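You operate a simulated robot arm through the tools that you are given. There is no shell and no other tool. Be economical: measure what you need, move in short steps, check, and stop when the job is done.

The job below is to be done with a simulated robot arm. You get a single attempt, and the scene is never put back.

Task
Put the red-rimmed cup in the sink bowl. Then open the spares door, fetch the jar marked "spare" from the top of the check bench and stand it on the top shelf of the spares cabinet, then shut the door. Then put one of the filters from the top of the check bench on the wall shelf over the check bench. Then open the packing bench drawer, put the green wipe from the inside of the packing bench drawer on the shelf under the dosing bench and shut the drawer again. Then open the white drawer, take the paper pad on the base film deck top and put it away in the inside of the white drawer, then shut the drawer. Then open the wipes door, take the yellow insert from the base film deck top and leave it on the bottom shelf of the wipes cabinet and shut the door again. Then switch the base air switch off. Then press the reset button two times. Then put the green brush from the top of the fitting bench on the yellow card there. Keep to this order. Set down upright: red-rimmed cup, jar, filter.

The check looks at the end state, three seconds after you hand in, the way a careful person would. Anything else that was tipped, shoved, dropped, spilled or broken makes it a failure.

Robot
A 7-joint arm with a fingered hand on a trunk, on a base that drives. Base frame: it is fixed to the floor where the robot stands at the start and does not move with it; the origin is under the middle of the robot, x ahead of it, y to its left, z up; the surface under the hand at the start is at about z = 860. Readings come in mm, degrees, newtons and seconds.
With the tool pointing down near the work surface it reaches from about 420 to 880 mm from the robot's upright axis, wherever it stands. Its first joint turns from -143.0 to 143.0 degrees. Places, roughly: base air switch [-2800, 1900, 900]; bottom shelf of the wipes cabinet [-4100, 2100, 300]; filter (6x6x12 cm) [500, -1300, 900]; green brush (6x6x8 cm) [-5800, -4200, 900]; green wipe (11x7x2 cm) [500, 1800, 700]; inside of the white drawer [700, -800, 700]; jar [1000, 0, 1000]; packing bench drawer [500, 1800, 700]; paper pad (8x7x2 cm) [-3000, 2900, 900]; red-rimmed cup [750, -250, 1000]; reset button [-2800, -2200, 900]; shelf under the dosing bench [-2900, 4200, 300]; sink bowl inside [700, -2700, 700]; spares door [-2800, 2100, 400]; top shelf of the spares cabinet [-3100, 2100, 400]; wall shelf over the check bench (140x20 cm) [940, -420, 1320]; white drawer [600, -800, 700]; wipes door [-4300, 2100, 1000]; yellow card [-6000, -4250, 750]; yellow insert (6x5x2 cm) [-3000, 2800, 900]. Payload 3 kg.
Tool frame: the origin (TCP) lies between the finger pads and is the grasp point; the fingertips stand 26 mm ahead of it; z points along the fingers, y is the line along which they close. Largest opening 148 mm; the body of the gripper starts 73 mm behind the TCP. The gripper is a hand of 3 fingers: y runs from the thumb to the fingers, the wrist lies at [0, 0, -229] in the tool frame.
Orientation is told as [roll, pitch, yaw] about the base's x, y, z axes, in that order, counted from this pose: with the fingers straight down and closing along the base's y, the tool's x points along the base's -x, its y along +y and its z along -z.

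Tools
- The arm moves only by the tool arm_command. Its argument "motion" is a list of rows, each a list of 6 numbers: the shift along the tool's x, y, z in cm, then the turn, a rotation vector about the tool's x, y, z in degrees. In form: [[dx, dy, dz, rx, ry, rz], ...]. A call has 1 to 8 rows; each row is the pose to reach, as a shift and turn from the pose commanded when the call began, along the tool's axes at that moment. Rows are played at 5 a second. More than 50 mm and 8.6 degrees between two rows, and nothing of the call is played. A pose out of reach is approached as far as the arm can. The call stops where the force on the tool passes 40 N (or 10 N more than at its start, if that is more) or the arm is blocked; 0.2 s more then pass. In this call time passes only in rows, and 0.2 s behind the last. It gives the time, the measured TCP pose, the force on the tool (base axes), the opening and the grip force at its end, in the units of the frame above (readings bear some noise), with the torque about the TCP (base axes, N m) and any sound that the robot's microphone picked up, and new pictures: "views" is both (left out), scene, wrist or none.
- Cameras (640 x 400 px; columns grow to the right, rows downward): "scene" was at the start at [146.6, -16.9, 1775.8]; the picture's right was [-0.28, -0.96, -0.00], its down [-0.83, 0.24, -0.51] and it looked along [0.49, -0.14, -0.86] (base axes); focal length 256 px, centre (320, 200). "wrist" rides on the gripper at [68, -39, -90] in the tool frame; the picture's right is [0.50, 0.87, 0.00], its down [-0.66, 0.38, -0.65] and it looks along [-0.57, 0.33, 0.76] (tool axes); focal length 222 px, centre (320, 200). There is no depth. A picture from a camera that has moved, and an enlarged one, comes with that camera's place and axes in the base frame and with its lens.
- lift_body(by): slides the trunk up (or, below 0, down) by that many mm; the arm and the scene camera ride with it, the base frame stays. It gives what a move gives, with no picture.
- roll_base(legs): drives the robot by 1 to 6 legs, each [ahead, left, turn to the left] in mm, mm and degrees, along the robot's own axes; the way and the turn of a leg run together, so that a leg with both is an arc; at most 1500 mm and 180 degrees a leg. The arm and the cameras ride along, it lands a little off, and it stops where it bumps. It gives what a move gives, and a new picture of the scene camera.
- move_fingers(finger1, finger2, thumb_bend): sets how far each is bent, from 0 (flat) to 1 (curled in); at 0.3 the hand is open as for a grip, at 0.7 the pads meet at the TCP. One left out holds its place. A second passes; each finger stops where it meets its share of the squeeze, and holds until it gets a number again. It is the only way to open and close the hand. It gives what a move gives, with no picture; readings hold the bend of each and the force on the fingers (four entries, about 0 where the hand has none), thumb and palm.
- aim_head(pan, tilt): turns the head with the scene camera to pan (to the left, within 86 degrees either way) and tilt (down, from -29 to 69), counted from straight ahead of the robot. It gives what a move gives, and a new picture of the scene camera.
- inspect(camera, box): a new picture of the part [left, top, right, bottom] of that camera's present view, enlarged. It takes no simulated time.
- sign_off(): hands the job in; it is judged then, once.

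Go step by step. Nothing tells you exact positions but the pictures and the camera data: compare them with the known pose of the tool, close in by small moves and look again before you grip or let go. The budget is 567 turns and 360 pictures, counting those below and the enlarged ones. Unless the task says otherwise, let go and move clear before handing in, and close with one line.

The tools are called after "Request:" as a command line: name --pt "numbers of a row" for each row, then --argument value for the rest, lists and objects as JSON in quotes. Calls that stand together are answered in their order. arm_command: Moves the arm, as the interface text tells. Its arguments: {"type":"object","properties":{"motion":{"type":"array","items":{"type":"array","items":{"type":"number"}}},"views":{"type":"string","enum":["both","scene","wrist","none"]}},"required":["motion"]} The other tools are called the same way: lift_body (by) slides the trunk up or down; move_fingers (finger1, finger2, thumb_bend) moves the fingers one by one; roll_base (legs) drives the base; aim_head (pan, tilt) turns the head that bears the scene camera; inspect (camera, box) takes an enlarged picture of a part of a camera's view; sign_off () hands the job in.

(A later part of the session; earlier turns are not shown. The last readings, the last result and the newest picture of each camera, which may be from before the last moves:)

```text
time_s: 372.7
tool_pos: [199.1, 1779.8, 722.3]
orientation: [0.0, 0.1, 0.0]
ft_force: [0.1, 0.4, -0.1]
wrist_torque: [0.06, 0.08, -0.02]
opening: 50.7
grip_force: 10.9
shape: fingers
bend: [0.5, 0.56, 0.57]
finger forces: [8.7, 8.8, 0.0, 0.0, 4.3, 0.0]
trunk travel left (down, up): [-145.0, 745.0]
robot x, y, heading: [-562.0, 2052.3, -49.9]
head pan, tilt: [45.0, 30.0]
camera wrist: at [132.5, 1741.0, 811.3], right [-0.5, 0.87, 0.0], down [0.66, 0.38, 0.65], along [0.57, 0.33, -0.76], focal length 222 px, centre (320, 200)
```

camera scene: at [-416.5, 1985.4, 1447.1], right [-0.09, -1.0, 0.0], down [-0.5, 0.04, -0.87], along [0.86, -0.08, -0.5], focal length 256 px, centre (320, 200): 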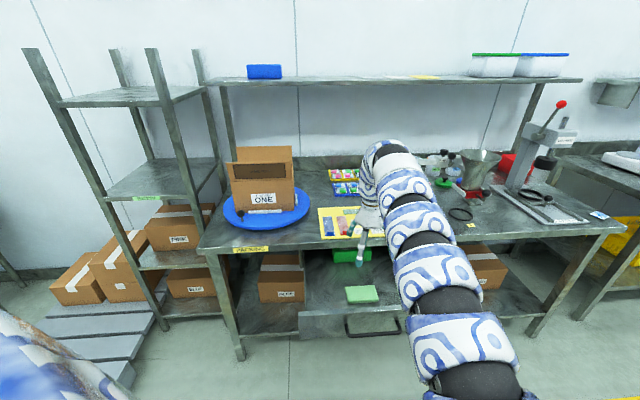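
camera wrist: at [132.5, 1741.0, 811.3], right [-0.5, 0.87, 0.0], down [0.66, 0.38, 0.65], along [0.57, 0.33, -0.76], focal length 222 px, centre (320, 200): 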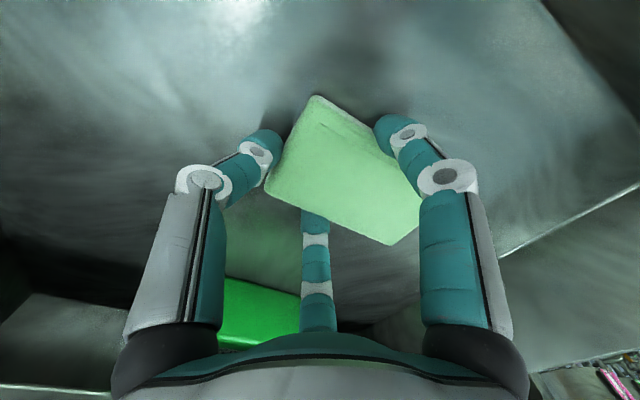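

Request:
lift_body --by 60

Request:
arm_command --pt "0 0 0 0 0 0" --views "wrist"

```text
time_s: 373.7
tool_pos: [200.3, 1780.0, 781.8]
orientation: [-0.1, 0.1, -0.1]
ft_force: [-0.7, -0.7, 0.4]
wrist_torque: [0.02, 0.08, -0.04]
opening: 50.3
grip_force: 10.7
shape: fingers
bend: [0.5, 0.56, 0.57]
finger forces: [8.9, 8.8, 0.0, 0.0, 4.2, 0.0]
trunk travel left (down, up): [-205.0, 685.0]
robot x, y, heading: [-560.1, 2048.2, -49.7]
head pan, tilt: [45.0, 30.0]
```

```text
time_s: 374.1
tool_pos: [200.9, 1778.9, 780.5]
orientation: [0.1, 0.1, 0.0]
ft_force: [-0.3, 0.0, 0.4]
wrist_torque: [0.01, 0.06, 0.01]
opening: 49.7
grip_force: 11.2
shape: fingers
bend: [0.5, 0.57, 0.57]
finger forces: [8.7, 8.8, 0.0, 0.1, 4.0, 0.1]
trunk travel left (down, up): [-205.0, 685.0]
robot x, y, heading: [-557.0, 2054.6, -49.9]
head pan, tilt: [45.0, 30.0]
camera wrist: at [132.5, 1741.0, 871.4], right [-0.5, 0.87, 0.0], down [0.66, 0.38, 0.65], along [0.57, 0.33, -0.76], focal length 222 px, centre (320, 200)
```

wrist: 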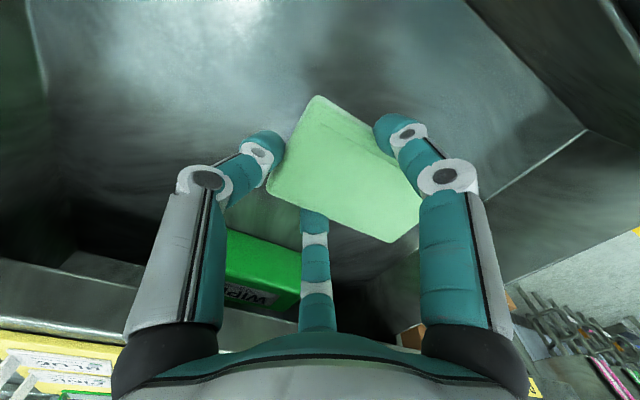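

The wipe is held. The dosing bench is the bench with the coloured board near (-2900,4200). I raise, back away and drive there.

Request:
lift_body --by 130

Request:
roll_base --legs '[[-322, -383, 0], [0, 0, 180], [851, -425, 0], [851, -425, 0]]'

Request:
aim_head --pan 40 --tilt 30

```text
time_s: 375.6
tool_pos: [200.2, 1779.9, 911.4]
orientation: [0.1, 0.1, -0.1]
ft_force: [-0.5, -0.3, -0.3]
wrist_torque: [-0.03, 0.12, -0.02]
opening: 48.6
grip_force: 10.4
shape: fingers
bend: [0.5, 0.57, 0.58]
finger forces: [9.0, 8.8, 0.0, 0.0, 3.2, 0.1]
trunk travel left (down, up): [-335.0, 555.0]
robot x, y, heading: [-557.0, 2055.3, -50.0]
head pan, tilt: [45.0, 30.0]
```

```text
time_s: 395.0
tool_pos: [-2177.2, 4228.1, 911.8]
orientation: [-0.1, 0.2, 177.8]
ft_force: [0.0, -0.3, 0.4]
wrist_torque: [0.0, -0.01, 0.02]
opening: 46.1
grip_force: 11.3
shape: fingers
bend: [0.5, 0.57, 0.59]
finger forces: [10.1, 11.1, 0.0, 0.1, 2.0, 0.1]
trunk travel left (down, up): [-335.0, 555.0]
robot x, y, heading: [-1424.0, 3929.2, 128.0]
head pan, tilt: [45.0, 30.0]
camera scene: at [-1564.3, 4004.7, 1427.2], right [0.12, 0.99, 0.0], down [0.5, -0.06, -0.87], along [-0.86, 0.11, -0.5], focal length 256 px, centre (320, 200)
```

scene: 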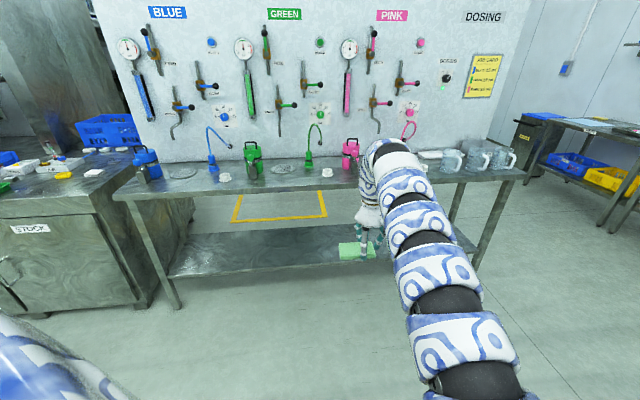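

```text
time_s: 395.7
tool_pos: [-2176.2, 4227.2, 911.5]
orientation: [0.0, 0.1, 177.8]
ft_force: [-0.6, 0.4, -0.3]
wrist_torque: [0.01, 0.0, 0.04]
opening: 46.3
grip_force: 11.6
shape: fingers
bend: [0.5, 0.57, 0.59]
finger forces: [10.2, 10.9, 0.0, 0.0, 2.2, 0.1]
trunk travel left (down, up): [-335.0, 555.0]
robot x, y, heading: [-1428.3, 3933.7, 128.2]
head pan, tilt: [40.0, 30.0]
camera scene: at [-1563.0, 4012.5, 1427.2], right [0.21, 0.98, 0.0], down [0.49, -0.1, -0.87], along [-0.85, 0.18, -0.5], focal length 256 px, centre (320, 200)
```

scene: 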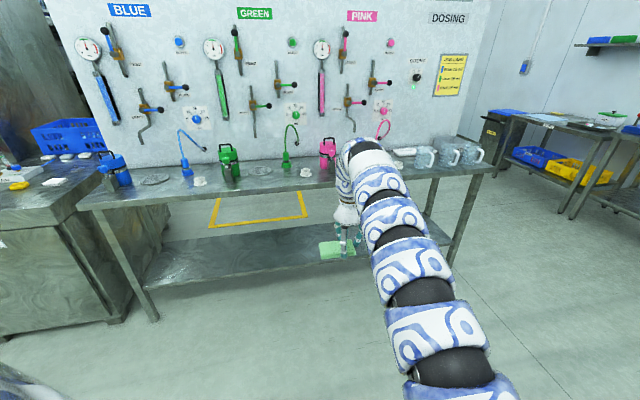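

The shelf under the dosing bench has its front edge at x≈-2715 and z≈300. I first bring the arm itself lower in free space.

Request:
arm_command --pt "0 0 4.5 0 0 0" --pt "0 0 9 0 0 0" --pt "0 0 13.5 0 0 0" --pt "0 0 18 0 0 0" --pt "0 0 22.5 0 0 0" --pt "0 0 27 0 0 0" --views "wrist"

```text
time_s: 397.1
tool_pos: [-2167.2, 4228.5, 641.6]
orientation: [0.0, 0.1, 177.9]
ft_force: [-1.0, 0.0, -0.1]
wrist_torque: [0.02, 0.01, -0.01]
opening: 46.0
grip_force: 11.2
shape: fingers
bend: [0.5, 0.57, 0.59]
finger forces: [10.0, 10.7, 0.0, 0.0, 2.1, 0.0]
out of reach, approached as far as the arm can: row 6
trunk travel left (down, up): [-335.0, 555.0]
robot x, y, heading: [-1422.6, 3928.8, 127.9]
head pan, tilt: [40.0, 30.0]
camera wrist: at [-2098.3, 4264.4, 731.5], right [0.47, -0.88, 0.0], down [-0.67, -0.35, 0.65], along [-0.58, -0.3, -0.76], focal length 222 px, centre (320, 200)
```

wrist: 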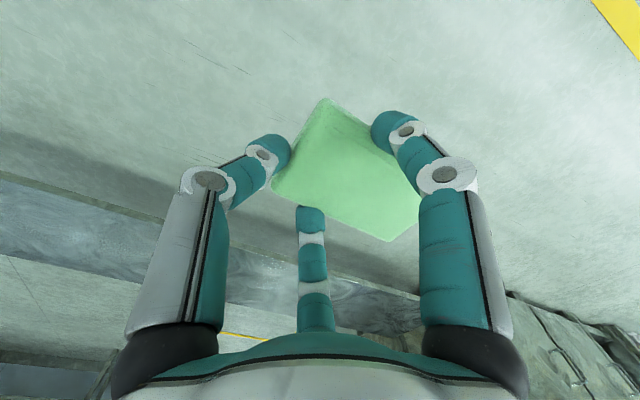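

Request:
lift_body --by -255

Request:
roll_base --legs '[[246, 315, 0]]'

Request:
arm_command --pt "0 0 0 0 0 0" --views "wrist"

```text
time_s: 399.7
tool_pos: [-2166.9, 4227.4, 385.7]
orientation: [0.0, 0.2, 177.8]
ft_force: [-1.0, -0.3, -1.3]
wrist_torque: [0.03, 0.01, -0.03]
opening: 46.5
grip_force: 12.0
shape: fingers
bend: [0.5, 0.57, 0.59]
finger forces: [10.1, 10.8, 0.1, 0.0, 2.1, 0.1]
trunk travel left (down, up): [-80.0, 810.0]
robot x, y, heading: [-1421.8, 3929.8, 128.1]
head pan, tilt: [40.0, 30.0]
```

```text
time_s: 402.2
tool_pos: [-2561.1, 4229.6, 387.9]
orientation: [0.0, 0.2, 177.8]
ft_force: [-0.2, -0.3, 0.2]
wrist_torque: [0.0, 0.0, -0.04]
opening: 46.2
grip_force: 11.8
shape: fingers
bend: [0.5, 0.57, 0.59]
finger forces: [10.0, 10.7, 0.1, 0.1, 2.0, 0.0]
trunk travel left (down, up): [-80.0, 810.0]
robot x, y, heading: [-1820.1, 3933.6, 127.7]
head pan, tilt: [40.0, 30.0]
camera scene: at [-1957.7, 4014.7, 1172.2], right [0.21, 0.98, 0.0], down [0.49, -0.1, -0.87], along [-0.85, 0.18, -0.5], focal length 256 px, centre (320, 200)
```

scene: 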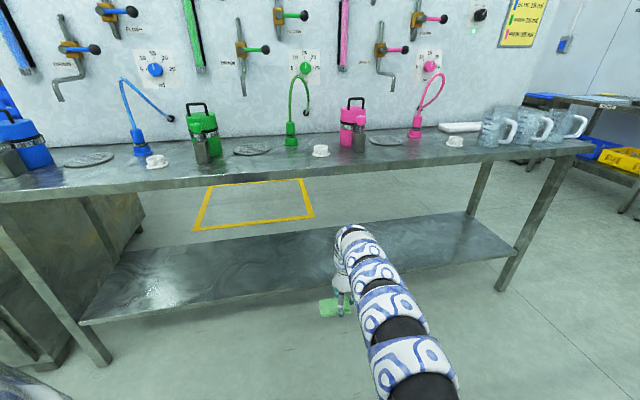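

```text
time_s: 402.6
tool_pos: [-2562.7, 4230.3, 386.9]
orientation: [0.0, 0.2, 177.9]
ft_force: [-0.5, -0.5, -0.8]
wrist_torque: [0.0, -0.01, -0.03]
opening: 46.2
grip_force: 11.3
shape: fingers
bend: [0.5, 0.57, 0.59]
finger forces: [10.0, 10.7, 0.0, 0.0, 2.0, 0.0]
trunk travel left (down, up): [-80.0, 810.0]
robot x, y, heading: [-1818.1, 3932.6, 127.9]
head pan, tilt: [40.0, 30.0]
camera wrist: at [-2493.5, 4266.2, 476.8], right [0.47, -0.88, 0.0], down [-0.67, -0.35, 0.65], along [-0.58, -0.3, -0.76], focal length 222 px, centre (320, 200)
```

wrist: 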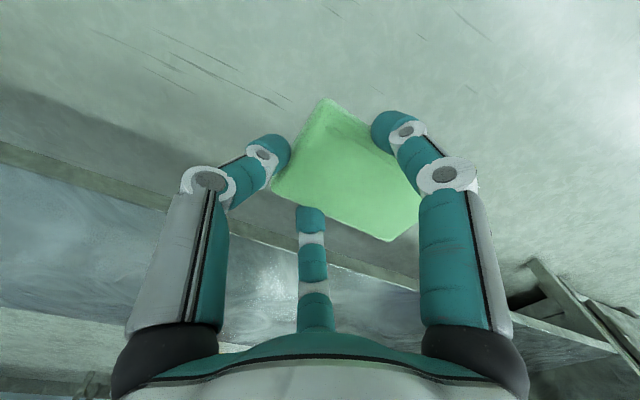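

Request:
roll_base --legs '[[165, 211, 0]]'

Request:
arm_command --pt "0 0 0 0 0 0" --views "wrist"

```text
time_s: 404.5
tool_pos: [-2828.7, 4233.0, 387.5]
orientation: [0.0, 0.1, 177.7]
ft_force: [-0.6, -0.1, -0.3]
wrist_torque: [0.02, 0.0, -0.02]
opening: 46.3
grip_force: 11.2
shape: fingers
bend: [0.5, 0.57, 0.59]
finger forces: [10.0, 10.7, 0.0, 0.0, 2.0, 0.0]
trunk travel left (down, up): [-80.0, 810.0]
robot x, y, heading: [-2084.7, 3932.7, 127.6]
head pan, tilt: [40.0, 30.0]
camera scene: at [-2223.7, 4017.1, 1172.2], right [0.21, 0.98, 0.0], down [0.49, -0.1, -0.87], along [-0.85, 0.18, -0.5], focal length 256 px, centre (320, 200)
```

scene: 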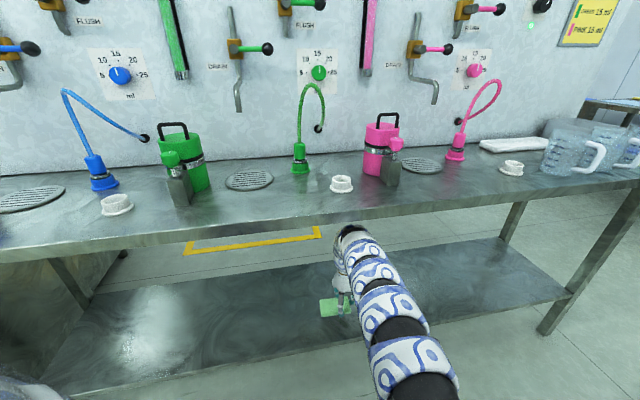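

```text
time_s: 404.9
tool_pos: [-2828.0, 4233.2, 386.7]
orientation: [0.0, 0.1, 177.7]
ft_force: [-0.3, 0.0, 0.1]
wrist_torque: [0.02, 0.04, 0.04]
opening: 46.2
grip_force: 11.5
shape: fingers
bend: [0.5, 0.57, 0.59]
finger forces: [10.1, 10.7, 0.0, 0.0, 2.1, 0.1]
trunk travel left (down, up): [-80.0, 810.0]
robot x, y, heading: [-2089.6, 3933.9, 127.9]
head pan, tilt: [40.0, 30.0]
camera wrist: at [-2759.5, 4268.8, 476.8], right [0.47, -0.88, 0.0], down [-0.67, -0.35, 0.65], along [-0.58, -0.3, -0.76], focal length 222 px, centre (320, 200)
```

wrist: 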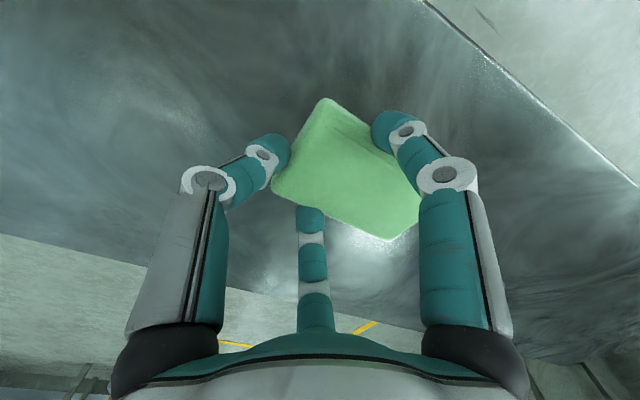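

Over the shelf now; I lower until contact.

Request:
lift_body --by -35

Request:
lift_body --by -10

Request:
lift_body --by -8

```text
time_s: 405.7
tool_pos: [-2828.7, 4232.2, 352.3]
orientation: [0.0, 0.1, 177.8]
ft_force: [-0.3, 1.1, -0.7]
wrist_torque: [0.04, -0.01, 0.02]
opening: 46.1
grip_force: 10.7
shape: fingers
bend: [0.5, 0.57, 0.59]
finger forces: [10.0, 10.7, 0.0, 0.0, 2.0, 0.1]
trunk travel left (down, up): [-45.0, 845.0]
robot x, y, heading: [-2089.8, 3928.4, 127.8]
head pan, tilt: [40.0, 30.0]
```

```text
time_s: 406.2
tool_pos: [-2829.0, 4232.9, 341.3]
orientation: [0.0, 0.0, 177.7]
ft_force: [-0.1, -0.9, 0.5]
wrist_torque: [0.02, -0.05, 0.0]
opening: 46.3
grip_force: 11.5
shape: fingers
bend: [0.5, 0.57, 0.59]
finger forces: [10.0, 10.6, 0.0, 0.1, 2.0, 0.0]
trunk travel left (down, up): [-35.0, 855.0]
robot x, y, heading: [-2084.9, 3933.5, 127.7]
head pan, tilt: [40.0, 30.0]
```

```text
time_s: 406.8
tool_pos: [-2829.0, 4232.9, 335.4]
orientation: [0.0, -0.1, 177.9]
ft_force: [-1.7, 0.6, 17.4]
wrist_torque: [-0.14, -0.03, 0.03]
opening: 47.1
grip_force: 12.6
shape: fingers
bend: [0.5, 0.57, 0.59]
finger forces: [10.3, 11.7, 0.0, 0.0, 2.7, 0.1]
trunk travel left (down, up): [-27.0, 863.0]
robot x, y, heading: [-2091.0, 3937.6, 128.0]
head pan, tilt: [40.0, 30.0]
```

Contact. I raise by 6 mm and open the hand.

Request:
lift_body --by 5

Request:
move_fingers --finger1 0.42 --finger2 0.42 --thumb_bend 0.35

Request:
lift_body --by 60

Request:
arm_command --pt "0 0 0 0 0 0" --views "wrist"

```text
time_s: 407.4
tool_pos: [-2827.5, 4233.5, 338.8]
orientation: [0.0, 0.2, 177.8]
ft_force: [0.1, 0.2, 0.0]
wrist_torque: [-0.03, 0.02, 0.01]
opening: 46.9
grip_force: 11.2
shape: fingers
bend: [0.5, 0.57, 0.59]
finger forces: [10.0, 10.2, 0.0, 0.1, 2.0, 0.1]
trunk travel left (down, up): [-32.0, 858.0]
robot x, y, heading: [-2086.7, 3933.8, 128.0]
head pan, tilt: [40.0, 30.0]
```

```text
time_s: 408.4
tool_pos: [-2828.9, 4233.0, 338.3]
orientation: [0.1, 0.1, 177.8]
ft_force: [-0.7, 0.2, 0.4]
wrist_torque: [0.01, 0.02, 0.0]
opening: 99.7
grip_force: 0.1
shape: fingers
bend: [0.42, 0.42, 0.35]
finger forces: [0.1, 0.0, 0.1, 0.1, 0.0, 0.0]
trunk travel left (down, up): [-32.0, 858.0]
robot x, y, heading: [-2087.8, 3934.5, 128.1]
head pan, tilt: [40.0, 30.0]
```

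```text
time_s: 409.4
tool_pos: [-2827.8, 4231.8, 399.3]
orientation: [0.0, 0.0, 177.8]
ft_force: [0.5, -0.3, -0.2]
wrist_torque: [-0.03, 0.0, -0.01]
opening: 99.3
grip_force: 0.0
shape: fingers
bend: [0.42, 0.42, 0.35]
finger forces: [0.1, 0.1, 0.0, 0.0, 0.1, 0.0]
trunk travel left (down, up): [-92.0, 798.0]
robot x, y, heading: [-2085.8, 3930.8, 128.0]
head pan, tilt: [40.0, 30.0]
```

```text
time_s: 409.8
tool_pos: [-2827.7, 4232.3, 399.0]
orientation: [0.0, 0.0, 177.8]
ft_force: [-0.1, -0.3, 0.4]
wrist_torque: [0.0, 0.01, 0.01]
opening: 99.6
grip_force: 0.0
shape: fingers
bend: [0.42, 0.42, 0.35]
finger forces: [0.0, 0.0, 0.1, 0.0, 0.1, 0.1]
trunk travel left (down, up): [-92.0, 798.0]
robot x, y, heading: [-2084.0, 3931.7, 128.0]
head pan, tilt: [40.0, 30.0]
camera wrist: at [-2759.5, 4268.8, 488.8], right [0.47, -0.88, 0.0], down [-0.67, -0.35, 0.65], along [-0.58, -0.3, -0.76], focal length 222 px, centre (320, 200)
```

wrist: 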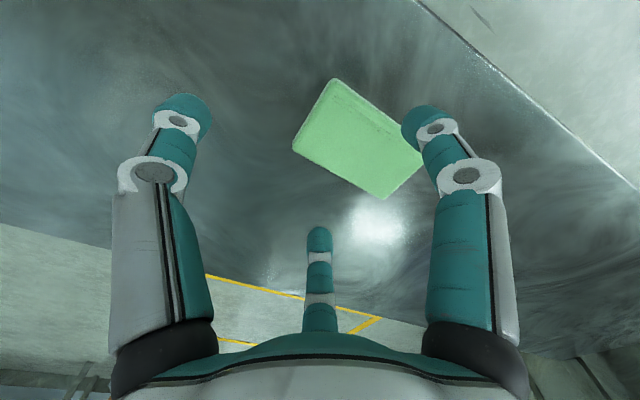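

The wipe lies flat on the shelf. I withdraw, turn back and go to shut the packing drawer with a fist.

Request:
roll_base --legs '[[-431, -552, 0], [0, 0, 180], [914, -339, 0], [914, -339, 0]]'

Request:
lift_body --by 340

Request:
move_fingers --finger1 0.8 --finger2 0.8 --thumb_bend 0.8

Request:
aim_head --pan 50 --tilt 35

```text
time_s: 430.1
tool_pos: [-171.0, 1700.0, 397.9]
orientation: [0.0, 0.1, -4.9]
ft_force: [1.1, -0.1, 0.1]
wrist_torque: [0.01, -0.01, -0.02]
opening: 99.6
grip_force: 0.1
shape: fingers
bend: [0.42, 0.42, 0.35]
finger forces: [0.0, 0.1, 0.1, 0.1, 0.0, 0.0]
trunk travel left (down, up): [-92.0, 798.0]
robot x, y, heading: [-895.3, 2034.1, -54.8]
head pan, tilt: [40.0, 30.0]
camera scene: at [-761.4, 1947.2, 1184.2], right [-0.25, -0.97, 0.0], down [-0.48, 0.13, -0.87], along [0.84, -0.22, -0.5], focal length 256 px, centre (320, 200)
```

scene: 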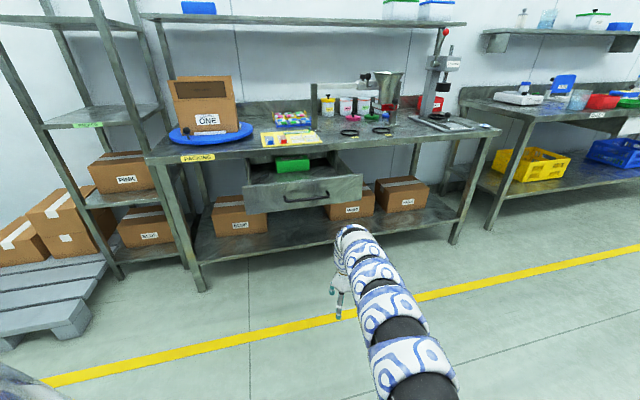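

```text
time_s: 433.4
tool_pos: [-170.5, 1699.3, 738.9]
orientation: [0.0, 0.0, -4.9]
ft_force: [0.3, 0.4, 0.3]
wrist_torque: [0.01, 0.03, 0.01]
opening: 99.4
grip_force: 0.0
shape: fingers
bend: [0.42, 0.42, 0.35]
finger forces: [0.0, 0.0, 0.1, 0.0, 0.1, 0.0]
trunk travel left (down, up): [-432.0, 458.0]
robot x, y, heading: [-898.2, 2033.8, -54.8]
head pan, tilt: [40.0, 30.0]
```

```text
time_s: 434.4
tool_pos: [-171.7, 1699.8, 739.5]
orientation: [0.0, 0.1, -5.0]
ft_force: [-0.4, 0.1, -0.2]
wrist_torque: [-0.01, 0.0, 0.0]
opening: 0.0
grip_force: 0.0
shape: fingers
bend: [0.77, 0.77, 0.72]
finger forces: [0.0, 0.1, 0.1, 0.0, 0.0, 0.1]
trunk travel left (down, up): [-432.0, 458.0]
robot x, y, heading: [-899.6, 2032.9, -54.8]
head pan, tilt: [40.0, 30.0]
```

```text
time_s: 435.2
tool_pos: [-170.8, 1699.3, 739.8]
orientation: [0.1, 0.2, -4.8]
ft_force: [0.3, -0.4, -0.6]
wrist_torque: [-0.01, 0.0, 0.02]
opening: 0.0
grip_force: 0.0
shape: fingers
bend: [0.77, 0.77, 0.72]
finger forces: [0.0, 0.0, 0.0, 0.1, 0.0, 0.1]
trunk travel left (down, up): [-432.0, 458.0]
robot x, y, heading: [-896.4, 2035.4, -54.6]
head pan, tilt: [50.0, 35.0]
camera scene: at [-761.0, 1962.9, 1516.4], right [-0.08, -1.0, 0.0], down [-0.57, 0.05, -0.82], along [0.82, -0.07, -0.57], focal length 256 px, centre (320, 200)
```

scene: 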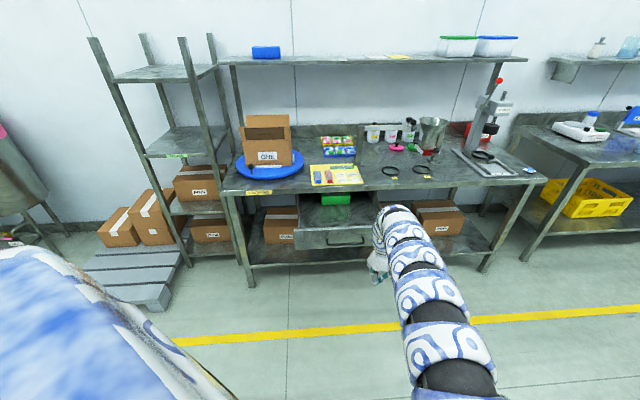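

Request:
roll_base --legs '[[17, 147, 0], [58, 82, 0]]'

Request:
roll_base --legs '[[58, 82, 0], [64, 90, 0]]'

```text
time_s: 437.3
tool_pos: [61.8, 1766.7, 739.8]
orientation: [0.0, 0.1, -5.1]
ft_force: [0.1, -0.1, -0.1]
wrist_torque: [0.01, -0.01, -0.01]
opening: 0.2
grip_force: 0.1
shape: fingers
bend: [0.77, 0.77, 0.72]
finger forces: [0.0, 0.0, 0.1, 0.0, 0.0, 0.1]
trunk travel left (down, up): [-432.0, 458.0]
robot x, y, heading: [-663.1, 2101.8, -55.0]
head pan, tilt: [50.0, 35.0]
camera scene: at [-526.9, 2032.7, 1516.3], right [-0.09, -1.0, 0.0], down [-0.57, 0.05, -0.82], along [0.82, -0.07, -0.57], focal length 256 px, centre (320, 200)
```

scene: 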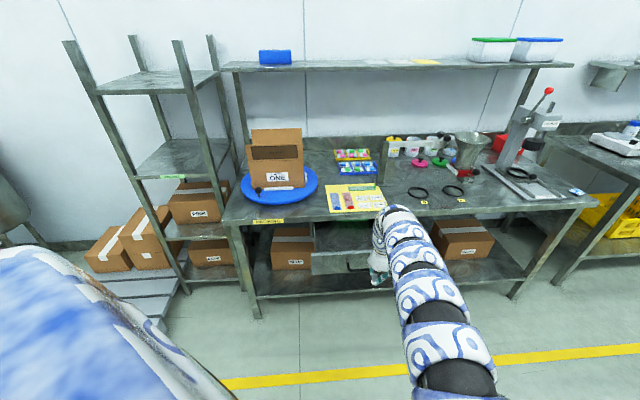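

```text
time_s: 439.2
tool_pos: [270.7, 1761.8, 739.8]
orientation: [-0.1, 0.0, -5.2]
ft_force: [1.4, 3.6, 19.5]
wrist_torque: [0.24, -0.52, 0.05]
opening: 0.0
grip_force: 8.9
shape: fingers
bend: [0.77, 0.78, 0.73]
finger forces: [0.0, 18.7, 0.1, 0.0, 0.0, 0.0]
trunk travel left (down, up): [-432.0, 458.0]
robot x, y, heading: [-451.8, 2098.0, -55.0]
head pan, tilt: [50.0, 35.0]
camera scene: at [-319.1, 2029.6, 1516.7], right [-0.09, -1.0, 0.0], down [-0.57, 0.05, -0.82], along [0.82, -0.07, -0.57], focal length 256 px, centre (320, 200)
```

scene: 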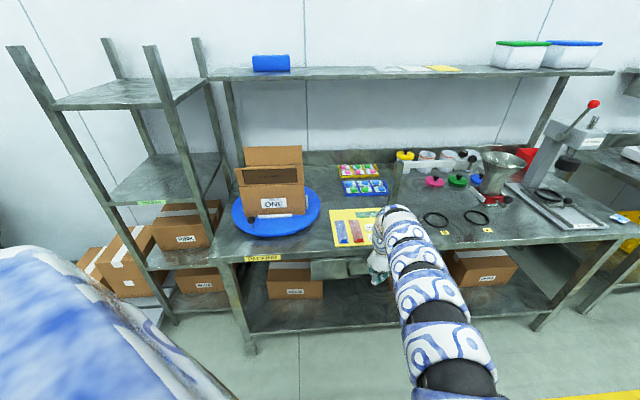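

Contact with the bar; I push a little more to close fully.

Request:
roll_base --legs '[[17, 25, 0]]'

Request:
inspect --camera "scene" --box '[220, 190, 480, 340]'

```text
time_s: 440.2
tool_pos: [298.4, 1761.5, 739.7]
orientation: [-0.1, 0.4, -5.1]
ft_force: [-8.3, 1.5, 8.1]
wrist_torque: [0.02, -0.33, 0.17]
opening: 0.0
grip_force: 15.9
shape: fingers
bend: [0.77, 0.79, 0.73]
finger forces: [0.1, 31.6, 0.0, 0.0, 0.0, 0.0]
trunk travel left (down, up): [-432.0, 458.0]
robot x, y, heading: [-421.2, 2099.1, -54.9]
head pan, tilt: [50.0, 35.0]
stopped in leg 1: the force on the tool passed its limit at 58 N (the readings are from after the stop); the commanded pose is now the measured one
camera scene: at [-288.9, 2029.5, 1516.5], right [-0.09, -1.0, 0.0], down [-0.57, 0.05, -0.82], along [0.82, -0.07, -0.57], focal length 256 px, centre (320, 200)
```

scene: 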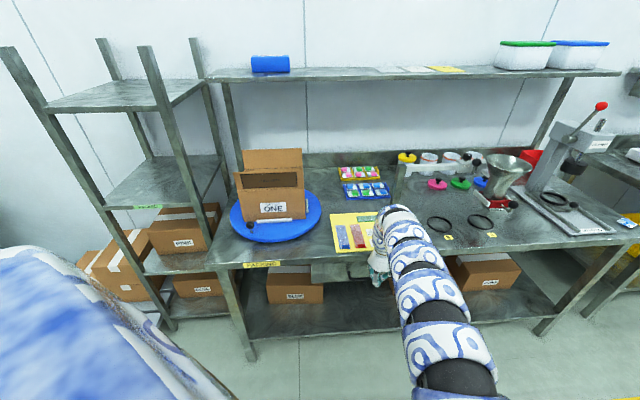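

```text
2.46 times, centred on (350, 265) of scene
camera zoom: at [-288.9, 2029.5, 1516.5], right [-0.09, -1.0, 0.0], down [-0.57, 0.05, -0.82], along [0.82, -0.07, -0.57], focal length 631 px, centre (246, 40)
```

zoom: 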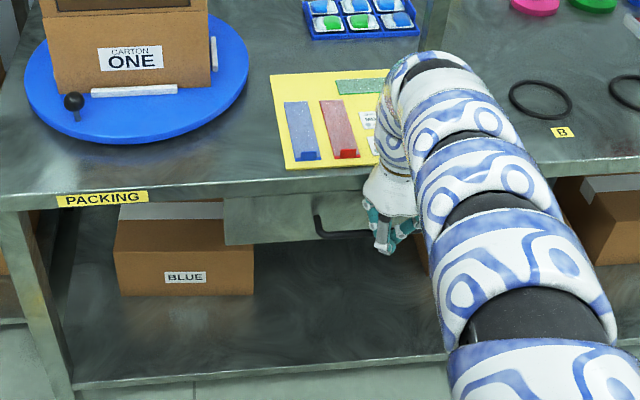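

Request:
roll_base --legs '[[-116, -164, 0]]'

Request:
inspect --camera "scene" --box '[240, 160, 480, 310]'

```text
time_s: 441.9
tool_pos: [95.1, 1761.9, 738.1]
orientation: [-0.1, 0.4, -5.2]
ft_force: [-0.1, -0.4, -0.7]
wrist_torque: [0.05, 0.0, -0.01]
opening: 0.0
grip_force: 0.0
shape: fingers
bend: [0.77, 0.79, 0.73]
finger forces: [0.1, 0.0, 0.1, 0.0, 0.0, 0.0]
trunk travel left (down, up): [-432.0, 458.0]
robot x, y, heading: [-624.4, 2100.4, -55.1]
head pan, tilt: [50.0, 35.0]
camera scene: at [-492.2, 2029.8, 1516.4], right [-0.09, -1.0, 0.0], down [-0.57, 0.05, -0.82], along [0.82, -0.07, -0.57], focal length 256 px, centre (320, 200)
```

scene: 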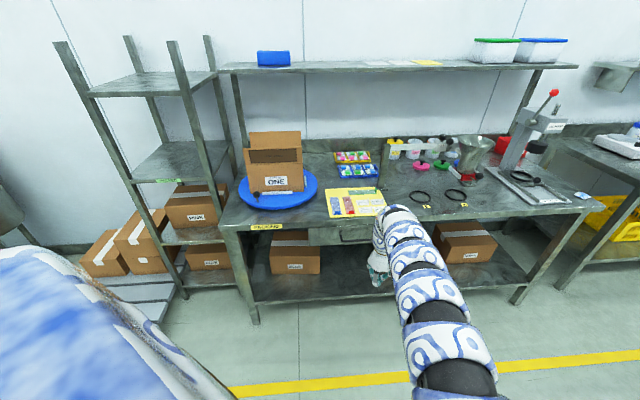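

```text
2.67 times, centred on (360, 235) of scene
camera zoom: at [-492.2, 2029.8, 1516.4], right [-0.09, -1.0, 0.0], down [-0.57, 0.05, -0.82], along [0.82, -0.07, -0.57], focal length 684 px, centre (213, 107)
```

zoom: 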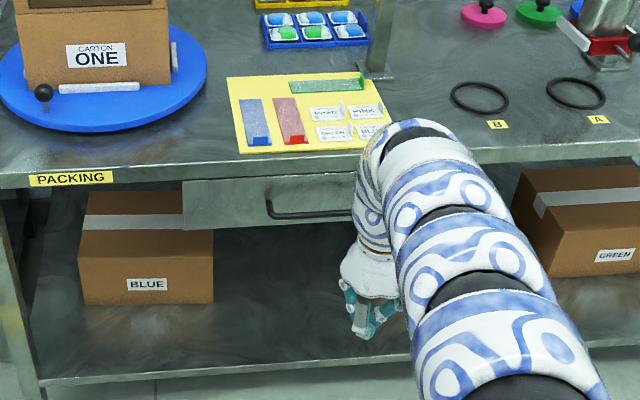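

The packing drawer is shut. Next is the white drawer under the check bench; I back off, drive there and re-pose the arm forward.

Request:
roll_base --legs '[[-200, -287, 0], [1082, -755, 0], [1082, -755, 5]]'

Request:
arm_command --pt "0 0 -4.5 0 0 0" --pt "0 0 -9 0 0 0" --pt "0 0 -13.5 0 0 0" --pt "0 0 -18 0 0 0" --pt "0 0 -22.5 0 0 0" --views "none"

Request:
arm_command --pt "-2 0 0 0 -8.5 0" --pt "-4 0 0 0 -17 0" --pt "-6 0 0 0 -25.5 0" --pt "-8 0 0 0 -34 0" --pt "-10 0 0 0 -42.5 0" --pt "-12 0 0 0 -51 0" --pt "-14 0 0 0 -59.5 0" --pt "-16 0 0 0 -68 0" --views "none"

Request:
arm_command --pt "0 0 1 0 -8 0" --pt "0 0 2 0 -16 0" --pt "0 0 3 0 -22 0" --views "scene"

```text
time_s: 456.6
tool_pos: [-195.5, -840.9, 738.2]
orientation: [-0.1, 0.4, -1.4]
ft_force: [-0.3, -0.3, 0.0]
wrist_torque: [-0.02, 0.01, 0.04]
opening: 0.2
grip_force: 0.1
shape: fingers
bend: [0.77, 0.79, 0.73]
finger forces: [0.1, 0.0, 0.0, 0.0, 0.0, 0.1]
trunk travel left (down, up): [-432.0, 458.0]
robot x, y, heading: [-936.1, -552.6, -51.1]
head pan, tilt: [50.0, 35.0]
camera scene: at [-799.0, -613.5, 1516.4], right [-0.02, -1.0, 0.0], down [-0.57, 0.01, -0.82], along [0.82, -0.02, -0.57], focal length 256 px, centre (320, 200)
```

scene: 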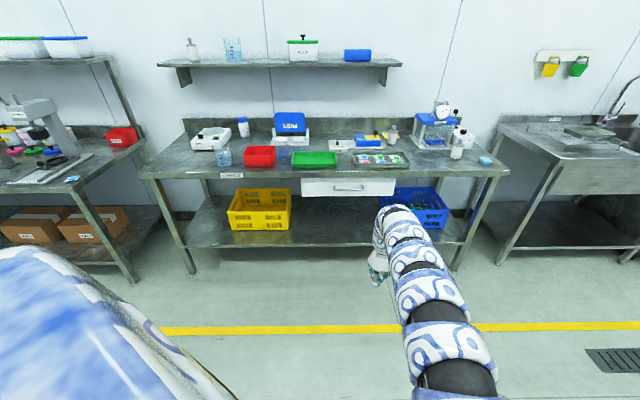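

```text
time_s: 457.9
tool_pos: [-195.4, -844.1, 963.6]
orientation: [0.0, 0.4, -1.5]
ft_force: [0.1, 1.0, 0.1]
wrist_torque: [-0.01, 0.0, 0.02]
opening: 0.3
grip_force: 0.1
shape: fingers
bend: [0.77, 0.79, 0.73]
finger forces: [0.0, 0.1, 0.0, 0.1, 0.0, 0.0]
trunk travel left (down, up): [-432.0, 458.0]
robot x, y, heading: [-940.3, -549.9, -51.6]
head pan, tilt: [50.0, 35.0]
```

```text
time_s: 459.6
tool_pos: [-33.3, -843.6, 961.6]
orientation: [-0.2, -67.8, -1.2]
ft_force: [0.4, 0.3, 1.2]
wrist_torque: [0.0, -0.03, 0.01]
opening: 0.0
grip_force: 0.0
shape: fingers
bend: [0.77, 0.79, 0.73]
finger forces: [0.0, 0.1, 0.1, 0.0, 0.1, 0.0]
trunk travel left (down, up): [-432.0, 458.0]
robot x, y, heading: [-934.7, -553.1, -51.2]
head pan, tilt: [50.0, 35.0]
```

```text
time_s: 460.4
tool_pos: [-7.3, -846.6, 950.7]
orientation: [-21.6, -89.6, 20.4]
ft_force: [-0.5, -0.3, -0.9]
wrist_torque: [0.0, 0.0, 0.02]
opening: 0.1
grip_force: 0.0
shape: fingers
bend: [0.77, 0.79, 0.73]
finger forces: [0.1, 0.0, 0.0, 0.0, 0.1, 0.1]
trunk travel left (down, up): [-432.0, 458.0]
robot x, y, heading: [-938.4, -549.3, -51.2]
head pan, tilt: [50.0, 35.0]
camera scene: at [-799.3, -614.0, 1516.4], right [-0.02, -1.0, 0.0], down [-0.57, 0.01, -0.82], along [0.82, -0.02, -0.57], focal length 256 px, centre (320, 200)
```

scene: 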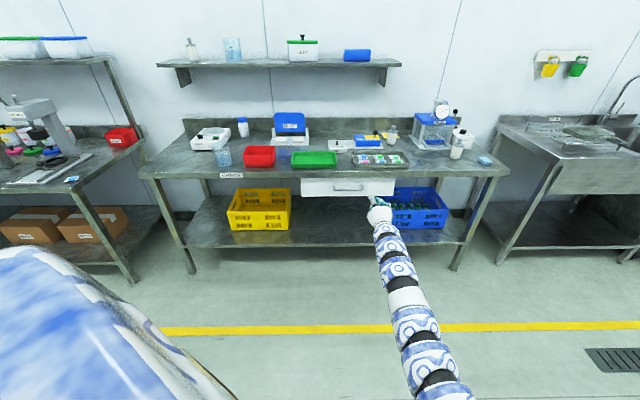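

Request:
arm_command --pt "0 0 0 0 0 8.5" --pt "0 0 0 0 0 17" --pt "0 0 0 0 0 25.5" --pt "0 0 0 0 0 34" --pt "0 0 0 0 0 42.5" --pt "0 0 0 0 0 51" --pt "0 0 0 0 0 59.5" --pt "0 0 0 0 0 68" --views "none"

Request:
arm_command --pt "0 0 0 0 0 8" --pt "0 0 0 0 0 16" --pt "0 0 0 0 0 22" --views "none"

Request:
lift_body --by -190

Request:
move_fingers --finger1 0.3 --finger2 0.3 --thumb_bend 0.3

Request:
arm_command --pt "0 0 0 0 0 0" --views "both"

Request:
inspect --camera "scene" --box '[270, 120, 430, 220]'

```text
time_s: 462.2
tool_pos: [-6.0, -844.1, 950.6]
orientation: [89.6, -22.0, -91.0]
ft_force: [0.3, 0.3, 0.3]
wrist_torque: [0.03, 0.01, -0.05]
opening: 0.0
grip_force: 0.1
shape: fingers
bend: [0.77, 0.79, 0.73]
finger forces: [0.0, 0.0, 0.0, 0.1, 0.0, 0.1]
trunk travel left (down, up): [-432.0, 458.0]
robot x, y, heading: [-941.8, -551.5, -51.1]
head pan, tilt: [50.0, 35.0]
```

```text
time_s: 463.1
tool_pos: [-5.8, -845.2, 952.2]
orientation: [89.7, 0.0, -91.4]
ft_force: [0.0, -0.7, 0.3]
wrist_torque: [-0.04, 0.02, 0.0]
opening: 0.0
grip_force: 0.0
shape: fingers
bend: [0.77, 0.79, 0.73]
finger forces: [0.0, 0.1, 0.1, 0.0, 0.0, 0.0]
trunk travel left (down, up): [-432.0, 458.0]
robot x, y, heading: [-936.2, -551.1, -50.9]
head pan, tilt: [50.0, 35.0]
```

```text
time_s: 465.1
tool_pos: [-7.3, -845.7, 761.7]
orientation: [89.6, -0.1, -91.3]
ft_force: [0.3, 0.6, -0.6]
wrist_torque: [0.02, -0.03, 0.02]
opening: 0.2
grip_force: 0.1
shape: fingers
bend: [0.77, 0.79, 0.73]
finger forces: [0.0, 0.0, 0.1, 0.0, 0.1, 0.0]
trunk travel left (down, up): [-242.0, 648.0]
robot x, y, heading: [-945.0, -550.6, -51.3]
head pan, tilt: [50.0, 35.0]
```

```text
time_s: 466.1
tool_pos: [-7.0, -845.1, 761.5]
orientation: [89.6, -0.1, -91.5]
ft_force: [-0.1, 0.1, -0.1]
wrist_torque: [-0.01, -0.01, 0.04]
opening: 126.5
grip_force: 0.1
shape: fingers
bend: [0.3, 0.3, 0.3]
finger forces: [0.0, 0.0, 0.0, 0.1, 0.0, 0.0]
trunk travel left (down, up): [-242.0, 648.0]
robot x, y, heading: [-937.8, -551.8, -51.3]
head pan, tilt: [50.0, 35.0]
```

```text
time_s: 466.5
tool_pos: [-6.5, -845.8, 761.5]
orientation: [89.6, -0.1, -91.4]
ft_force: [0.8, 0.5, 0.0]
wrist_torque: [0.02, 0.05, -0.03]
opening: 126.4
grip_force: 0.1
shape: fingers
bend: [0.3, 0.3, 0.3]
finger forces: [0.0, 0.0, 0.0, 0.0, 0.0, 0.1]
trunk travel left (down, up): [-242.0, 648.0]
robot x, y, heading: [-940.1, -550.8, -50.9]
head pan, tilt: [50.0, 35.0]
camera scene: at [-799.1, -613.5, 1326.4], right [-0.02, -1.0, 0.0], down [-0.57, 0.01, -0.82], along [0.82, -0.02, -0.57], focal length 256 px, centre (320, 200)
camera wrist: at [-95.5, -776.1, 722.3], right [0.02, 0.5, 0.87], down [-0.67, -0.64, 0.38], along [0.75, -0.58, 0.32], focal length 222 px, centre (320, 200)
```

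scene: 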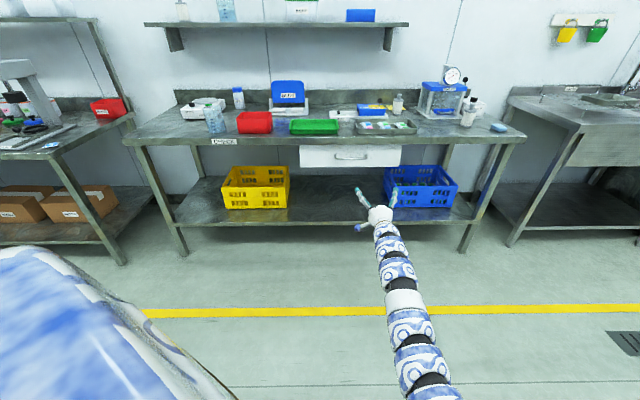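
wrist: 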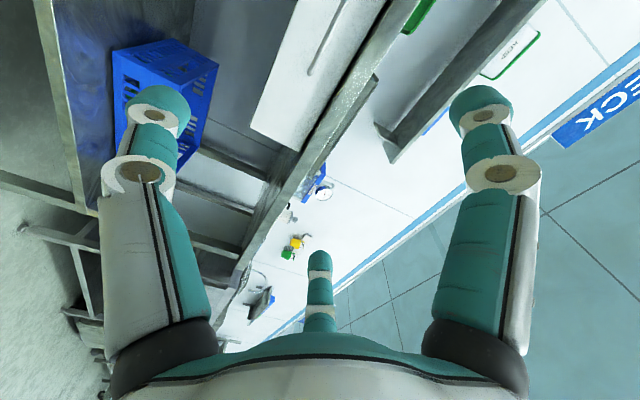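

```text
4.00 times, centred on (350, 170) of scene
camera zoom: at [-799.1, -613.5, 1326.4], right [-0.02, -1.0, 0.0], down [-0.57, 0.01, -0.82], along [0.82, -0.02, -0.57], focal length 1026 px, centre (200, 320)
```

zoom: 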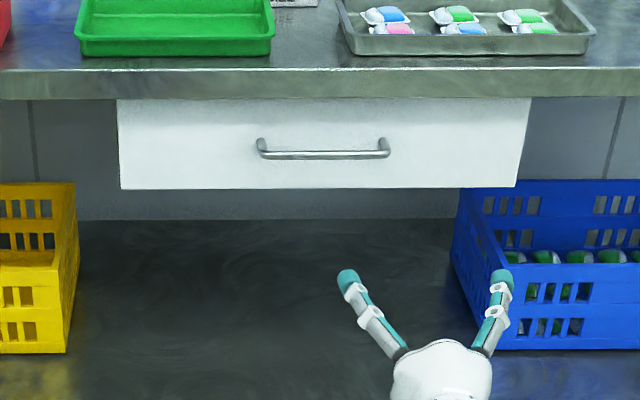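

The white drawer's handle is at about (393,-800,751). I line up with it.

Request:
lift_body --by -10

Request:
roll_base --legs '[[183, 262, 1.4]]'

Request:
arm_command --pt "0 0 0 0 0 0" --views "wrist"

```text
time_s: 467.1
tool_pos: [-6.4, -843.8, 751.2]
orientation: [89.6, 0.0, -91.4]
ft_force: [0.9, -0.7, 0.0]
wrist_torque: [0.0, -0.03, 0.01]
opening: 126.4
grip_force: 0.0
shape: fingers
bend: [0.3, 0.3, 0.3]
finger forces: [0.0, 0.1, 0.0, 0.0, 0.1, 0.0]
trunk travel left (down, up): [-232.0, 658.0]
robot x, y, heading: [-938.1, -549.3, -51.0]
head pan, tilt: [50.0, 35.0]
```

```text
time_s: 469.3
tool_pos: [319.1, -802.6, 751.7]
orientation: [89.6, -0.1, -90.3]
ft_force: [0.0, 0.3, 0.5]
wrist_torque: [0.0, 0.05, 0.0]
opening: 126.4
grip_force: 0.2
shape: fingers
bend: [0.3, 0.3, 0.3]
finger forces: [0.0, 0.0, 0.0, 0.0, 0.1, 0.0]
trunk travel left (down, up): [-232.0, 658.0]
robot x, y, heading: [-620.3, -523.1, -50.2]
head pan, tilt: [50.0, 35.0]
camera scene: at [-476.9, -583.7, 1316.4], right [-0.01, -1.0, 0.0], down [-0.57, 0.0, -0.82], along [0.82, 0.0, -0.57], focal length 256 px, centre (320, 200)
```

scene: 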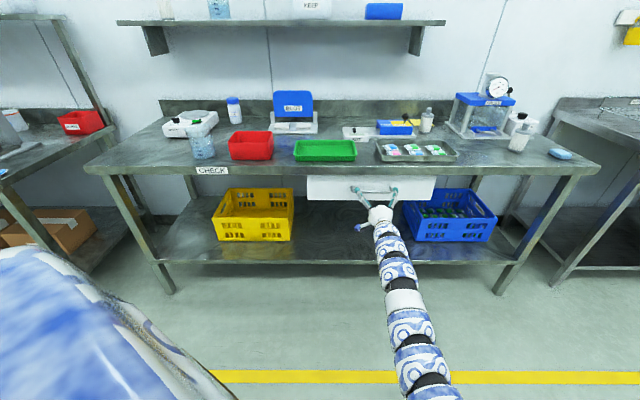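

```text
time_s: 469.7
tool_pos: [320.1, -803.2, 751.2]
orientation: [89.6, -0.1, -90.3]
ft_force: [0.7, 0.7, -0.3]
wrist_torque: [-0.06, 0.01, -0.02]
opening: 126.6
grip_force: 0.2
shape: fingers
bend: [0.3, 0.3, 0.3]
finger forces: [0.0, 0.0, 0.0, 0.1, 0.0, 0.0]
trunk travel left (down, up): [-232.0, 658.0]
robot x, y, heading: [-616.0, -523.9, -50.5]
head pan, tilt: [50.0, 35.0]
camera wrist: at [229.5, -734.5, 712.5], right [0.01, 0.5, 0.87], down [-0.66, -0.65, 0.38], along [0.75, -0.57, 0.32], focal length 222 px, centre (320, 200)
```

wrist: 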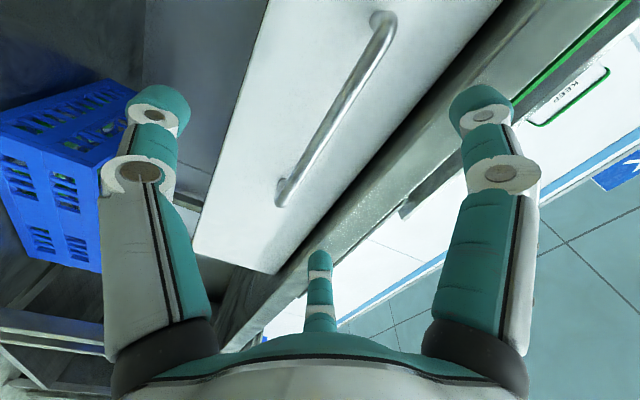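

Request:
roll_base --legs '[[34, 42, 0]]'

Request:
arm_command --pt "0 0 0 0 0 0" --views "wrist"

```text
time_s: 470.6
tool_pos: [373.9, -801.7, 751.2]
orientation: [89.6, -0.2, -90.4]
ft_force: [-0.3, -0.2, 0.2]
wrist_torque: [0.0, -0.01, -0.04]
opening: 126.4
grip_force: 0.0
shape: fingers
bend: [0.3, 0.3, 0.3]
finger forces: [0.0, 0.0, 0.1, 0.1, 0.0, 0.0]
trunk travel left (down, up): [-232.0, 658.0]
robot x, y, heading: [-564.8, -523.1, -50.2]
head pan, tilt: [50.0, 35.0]
camera scene: at [-422.4, -582.7, 1316.4], right [-0.01, -1.0, 0.0], down [-0.57, 0.0, -0.82], along [0.82, 0.0, -0.57], focal length 256 px, centre (320, 200)
```

scene: 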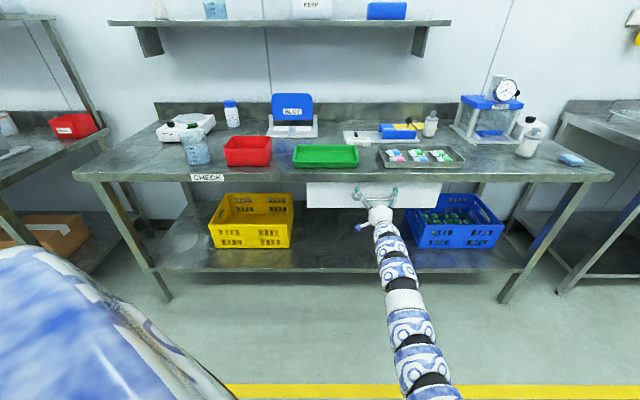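

```text
time_s: 471.0
tool_pos: [374.6, -800.8, 751.3]
orientation: [89.6, -0.2, -90.4]
ft_force: [0.2, -0.2, 1.5]
wrist_torque: [-0.02, 0.02, 0.02]
opening: 126.7
grip_force: 0.1
shape: fingers
bend: [0.3, 0.3, 0.3]
finger forces: [0.0, 0.0, 0.1, 0.1, 0.1, 0.1]
trunk travel left (down, up): [-232.0, 658.0]
robot x, y, heading: [-567.6, -522.8, -50.2]
head pan, tilt: [50.0, 35.0]
camera wrist: at [284.1, -733.8, 712.6], right [0.01, 0.5, 0.87], down [-0.66, -0.65, 0.38], along [0.75, -0.57, 0.32], focal length 222 px, centre (320, 200)
```

wrist: 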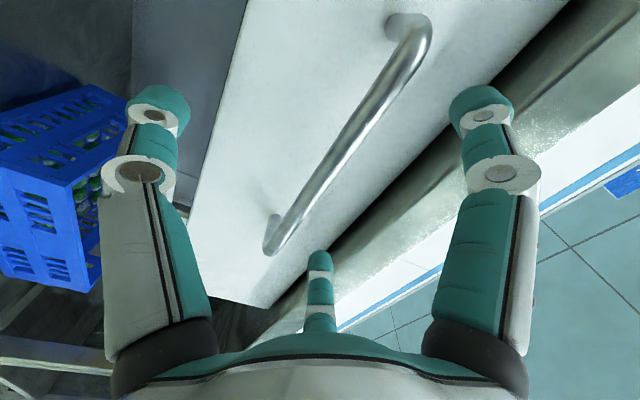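

Request:
roll_base --legs '[[4, 5, 0]]'

Request:
move_fingers --finger1 0.9 --finger2 0.9 --thumb_bend 0.9

Request:
roll_base --legs '[[-51, -61, 0]]'

Request:
arm_command --pt "0 0 0 0 0 0" --views "wrist"

```text
time_s: 471.7
tool_pos: [379.5, -802.1, 752.2]
orientation: [89.6, -0.1, -90.4]
ft_force: [0.3, 0.1, 0.2]
wrist_torque: [0.02, 0.02, 0.01]
opening: 126.5
grip_force: 0.0
shape: fingers
bend: [0.3, 0.3, 0.3]
finger forces: [0.1, 0.1, 0.0, 0.0, 0.0, 0.0]
trunk travel left (down, up): [-232.0, 658.0]
robot x, y, heading: [-557.1, -521.1, -50.1]
head pan, tilt: [50.0, 35.0]
camera scene: at [-415.8, -582.6, 1316.4], right [-0.01, -1.0, 0.0], down [-0.57, 0.0, -0.82], along [0.82, 0.0, -0.57], focal length 256 px, centre (320, 200)
```

scene: 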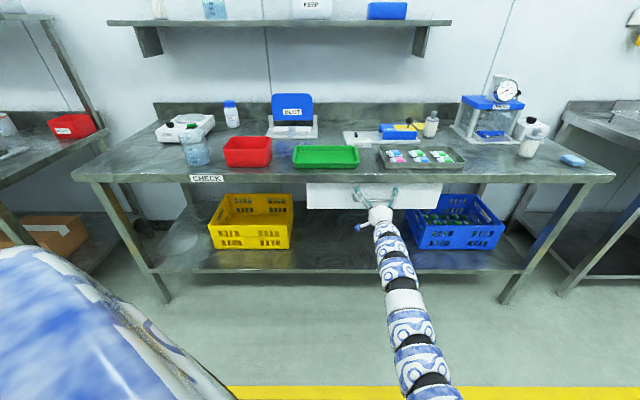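

```text
time_s: 472.7
tool_pos: [380.8, -801.8, 748.6]
orientation: [89.5, 0.0, -90.4]
ft_force: [3.0, -0.1, -9.8]
wrist_torque: [-0.01, 0.04, 0.01]
opening: 0.4
grip_force: 13.4
shape: fingers
bend: [0.79, 0.79, 0.77]
finger forces: [0.0, 0.0, 0.0, 0.0, 25.6, 0.1]
trunk travel left (down, up): [-232.0, 658.0]
robot x, y, heading: [-556.1, -524.1, -50.3]
head pan, tilt: [50.0, 35.0]
```

```text
time_s: 473.8
tool_pos: [300.6, -801.1, 751.9]
orientation: [89.7, -0.1, -90.3]
ft_force: [-0.1, -0.4, -0.3]
wrist_torque: [-0.01, -0.01, 0.03]
opening: 0.1
grip_force: 0.1
shape: fingers
bend: [0.85, 0.85, 0.82]
finger forces: [0.0, 0.1, 0.0, 0.0, 0.1, 0.1]
trunk travel left (down, up): [-232.0, 658.0]
robot x, y, heading: [-635.9, -524.1, -50.2]
head pan, tilt: [50.0, 35.0]
camera scene: at [-494.5, -582.0, 1316.4], right [0.0, -1.0, 0.0], down [-0.57, 0.0, -0.82], along [0.82, 0.0, -0.57], focal length 256 px, centre (320, 200)
```

scene: 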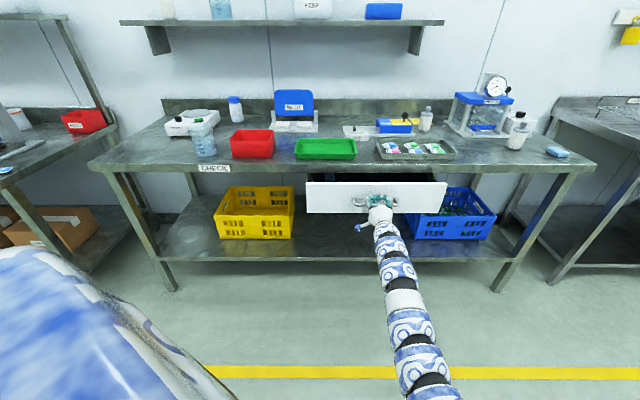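

```text
time_s: 474.2
tool_pos: [301.7, -800.3, 751.0]
orientation: [89.6, -0.1, -90.4]
ft_force: [0.8, 0.2, -0.6]
wrist_torque: [0.02, 0.0, -0.02]
opening: 0.0
grip_force: 0.1
shape: fingers
bend: [0.85, 0.85, 0.82]
finger forces: [0.0, 0.1, 0.1, 0.1, 0.1, 0.1]
trunk travel left (down, up): [-232.0, 658.0]
robot x, y, heading: [-639.7, -522.6, -50.2]
head pan, tilt: [50.0, 35.0]
camera wrist: at [211.5, -732.6, 713.0], right [0.01, 0.5, 0.87], down [-0.66, -0.65, 0.38], along [0.75, -0.57, 0.32], focal length 222 px, centre (320, 200)
```

wrist: 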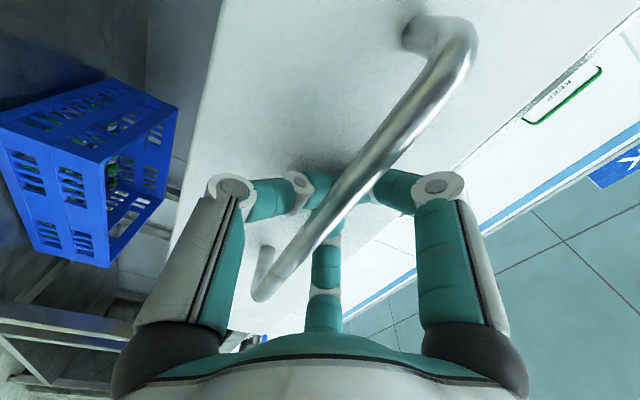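

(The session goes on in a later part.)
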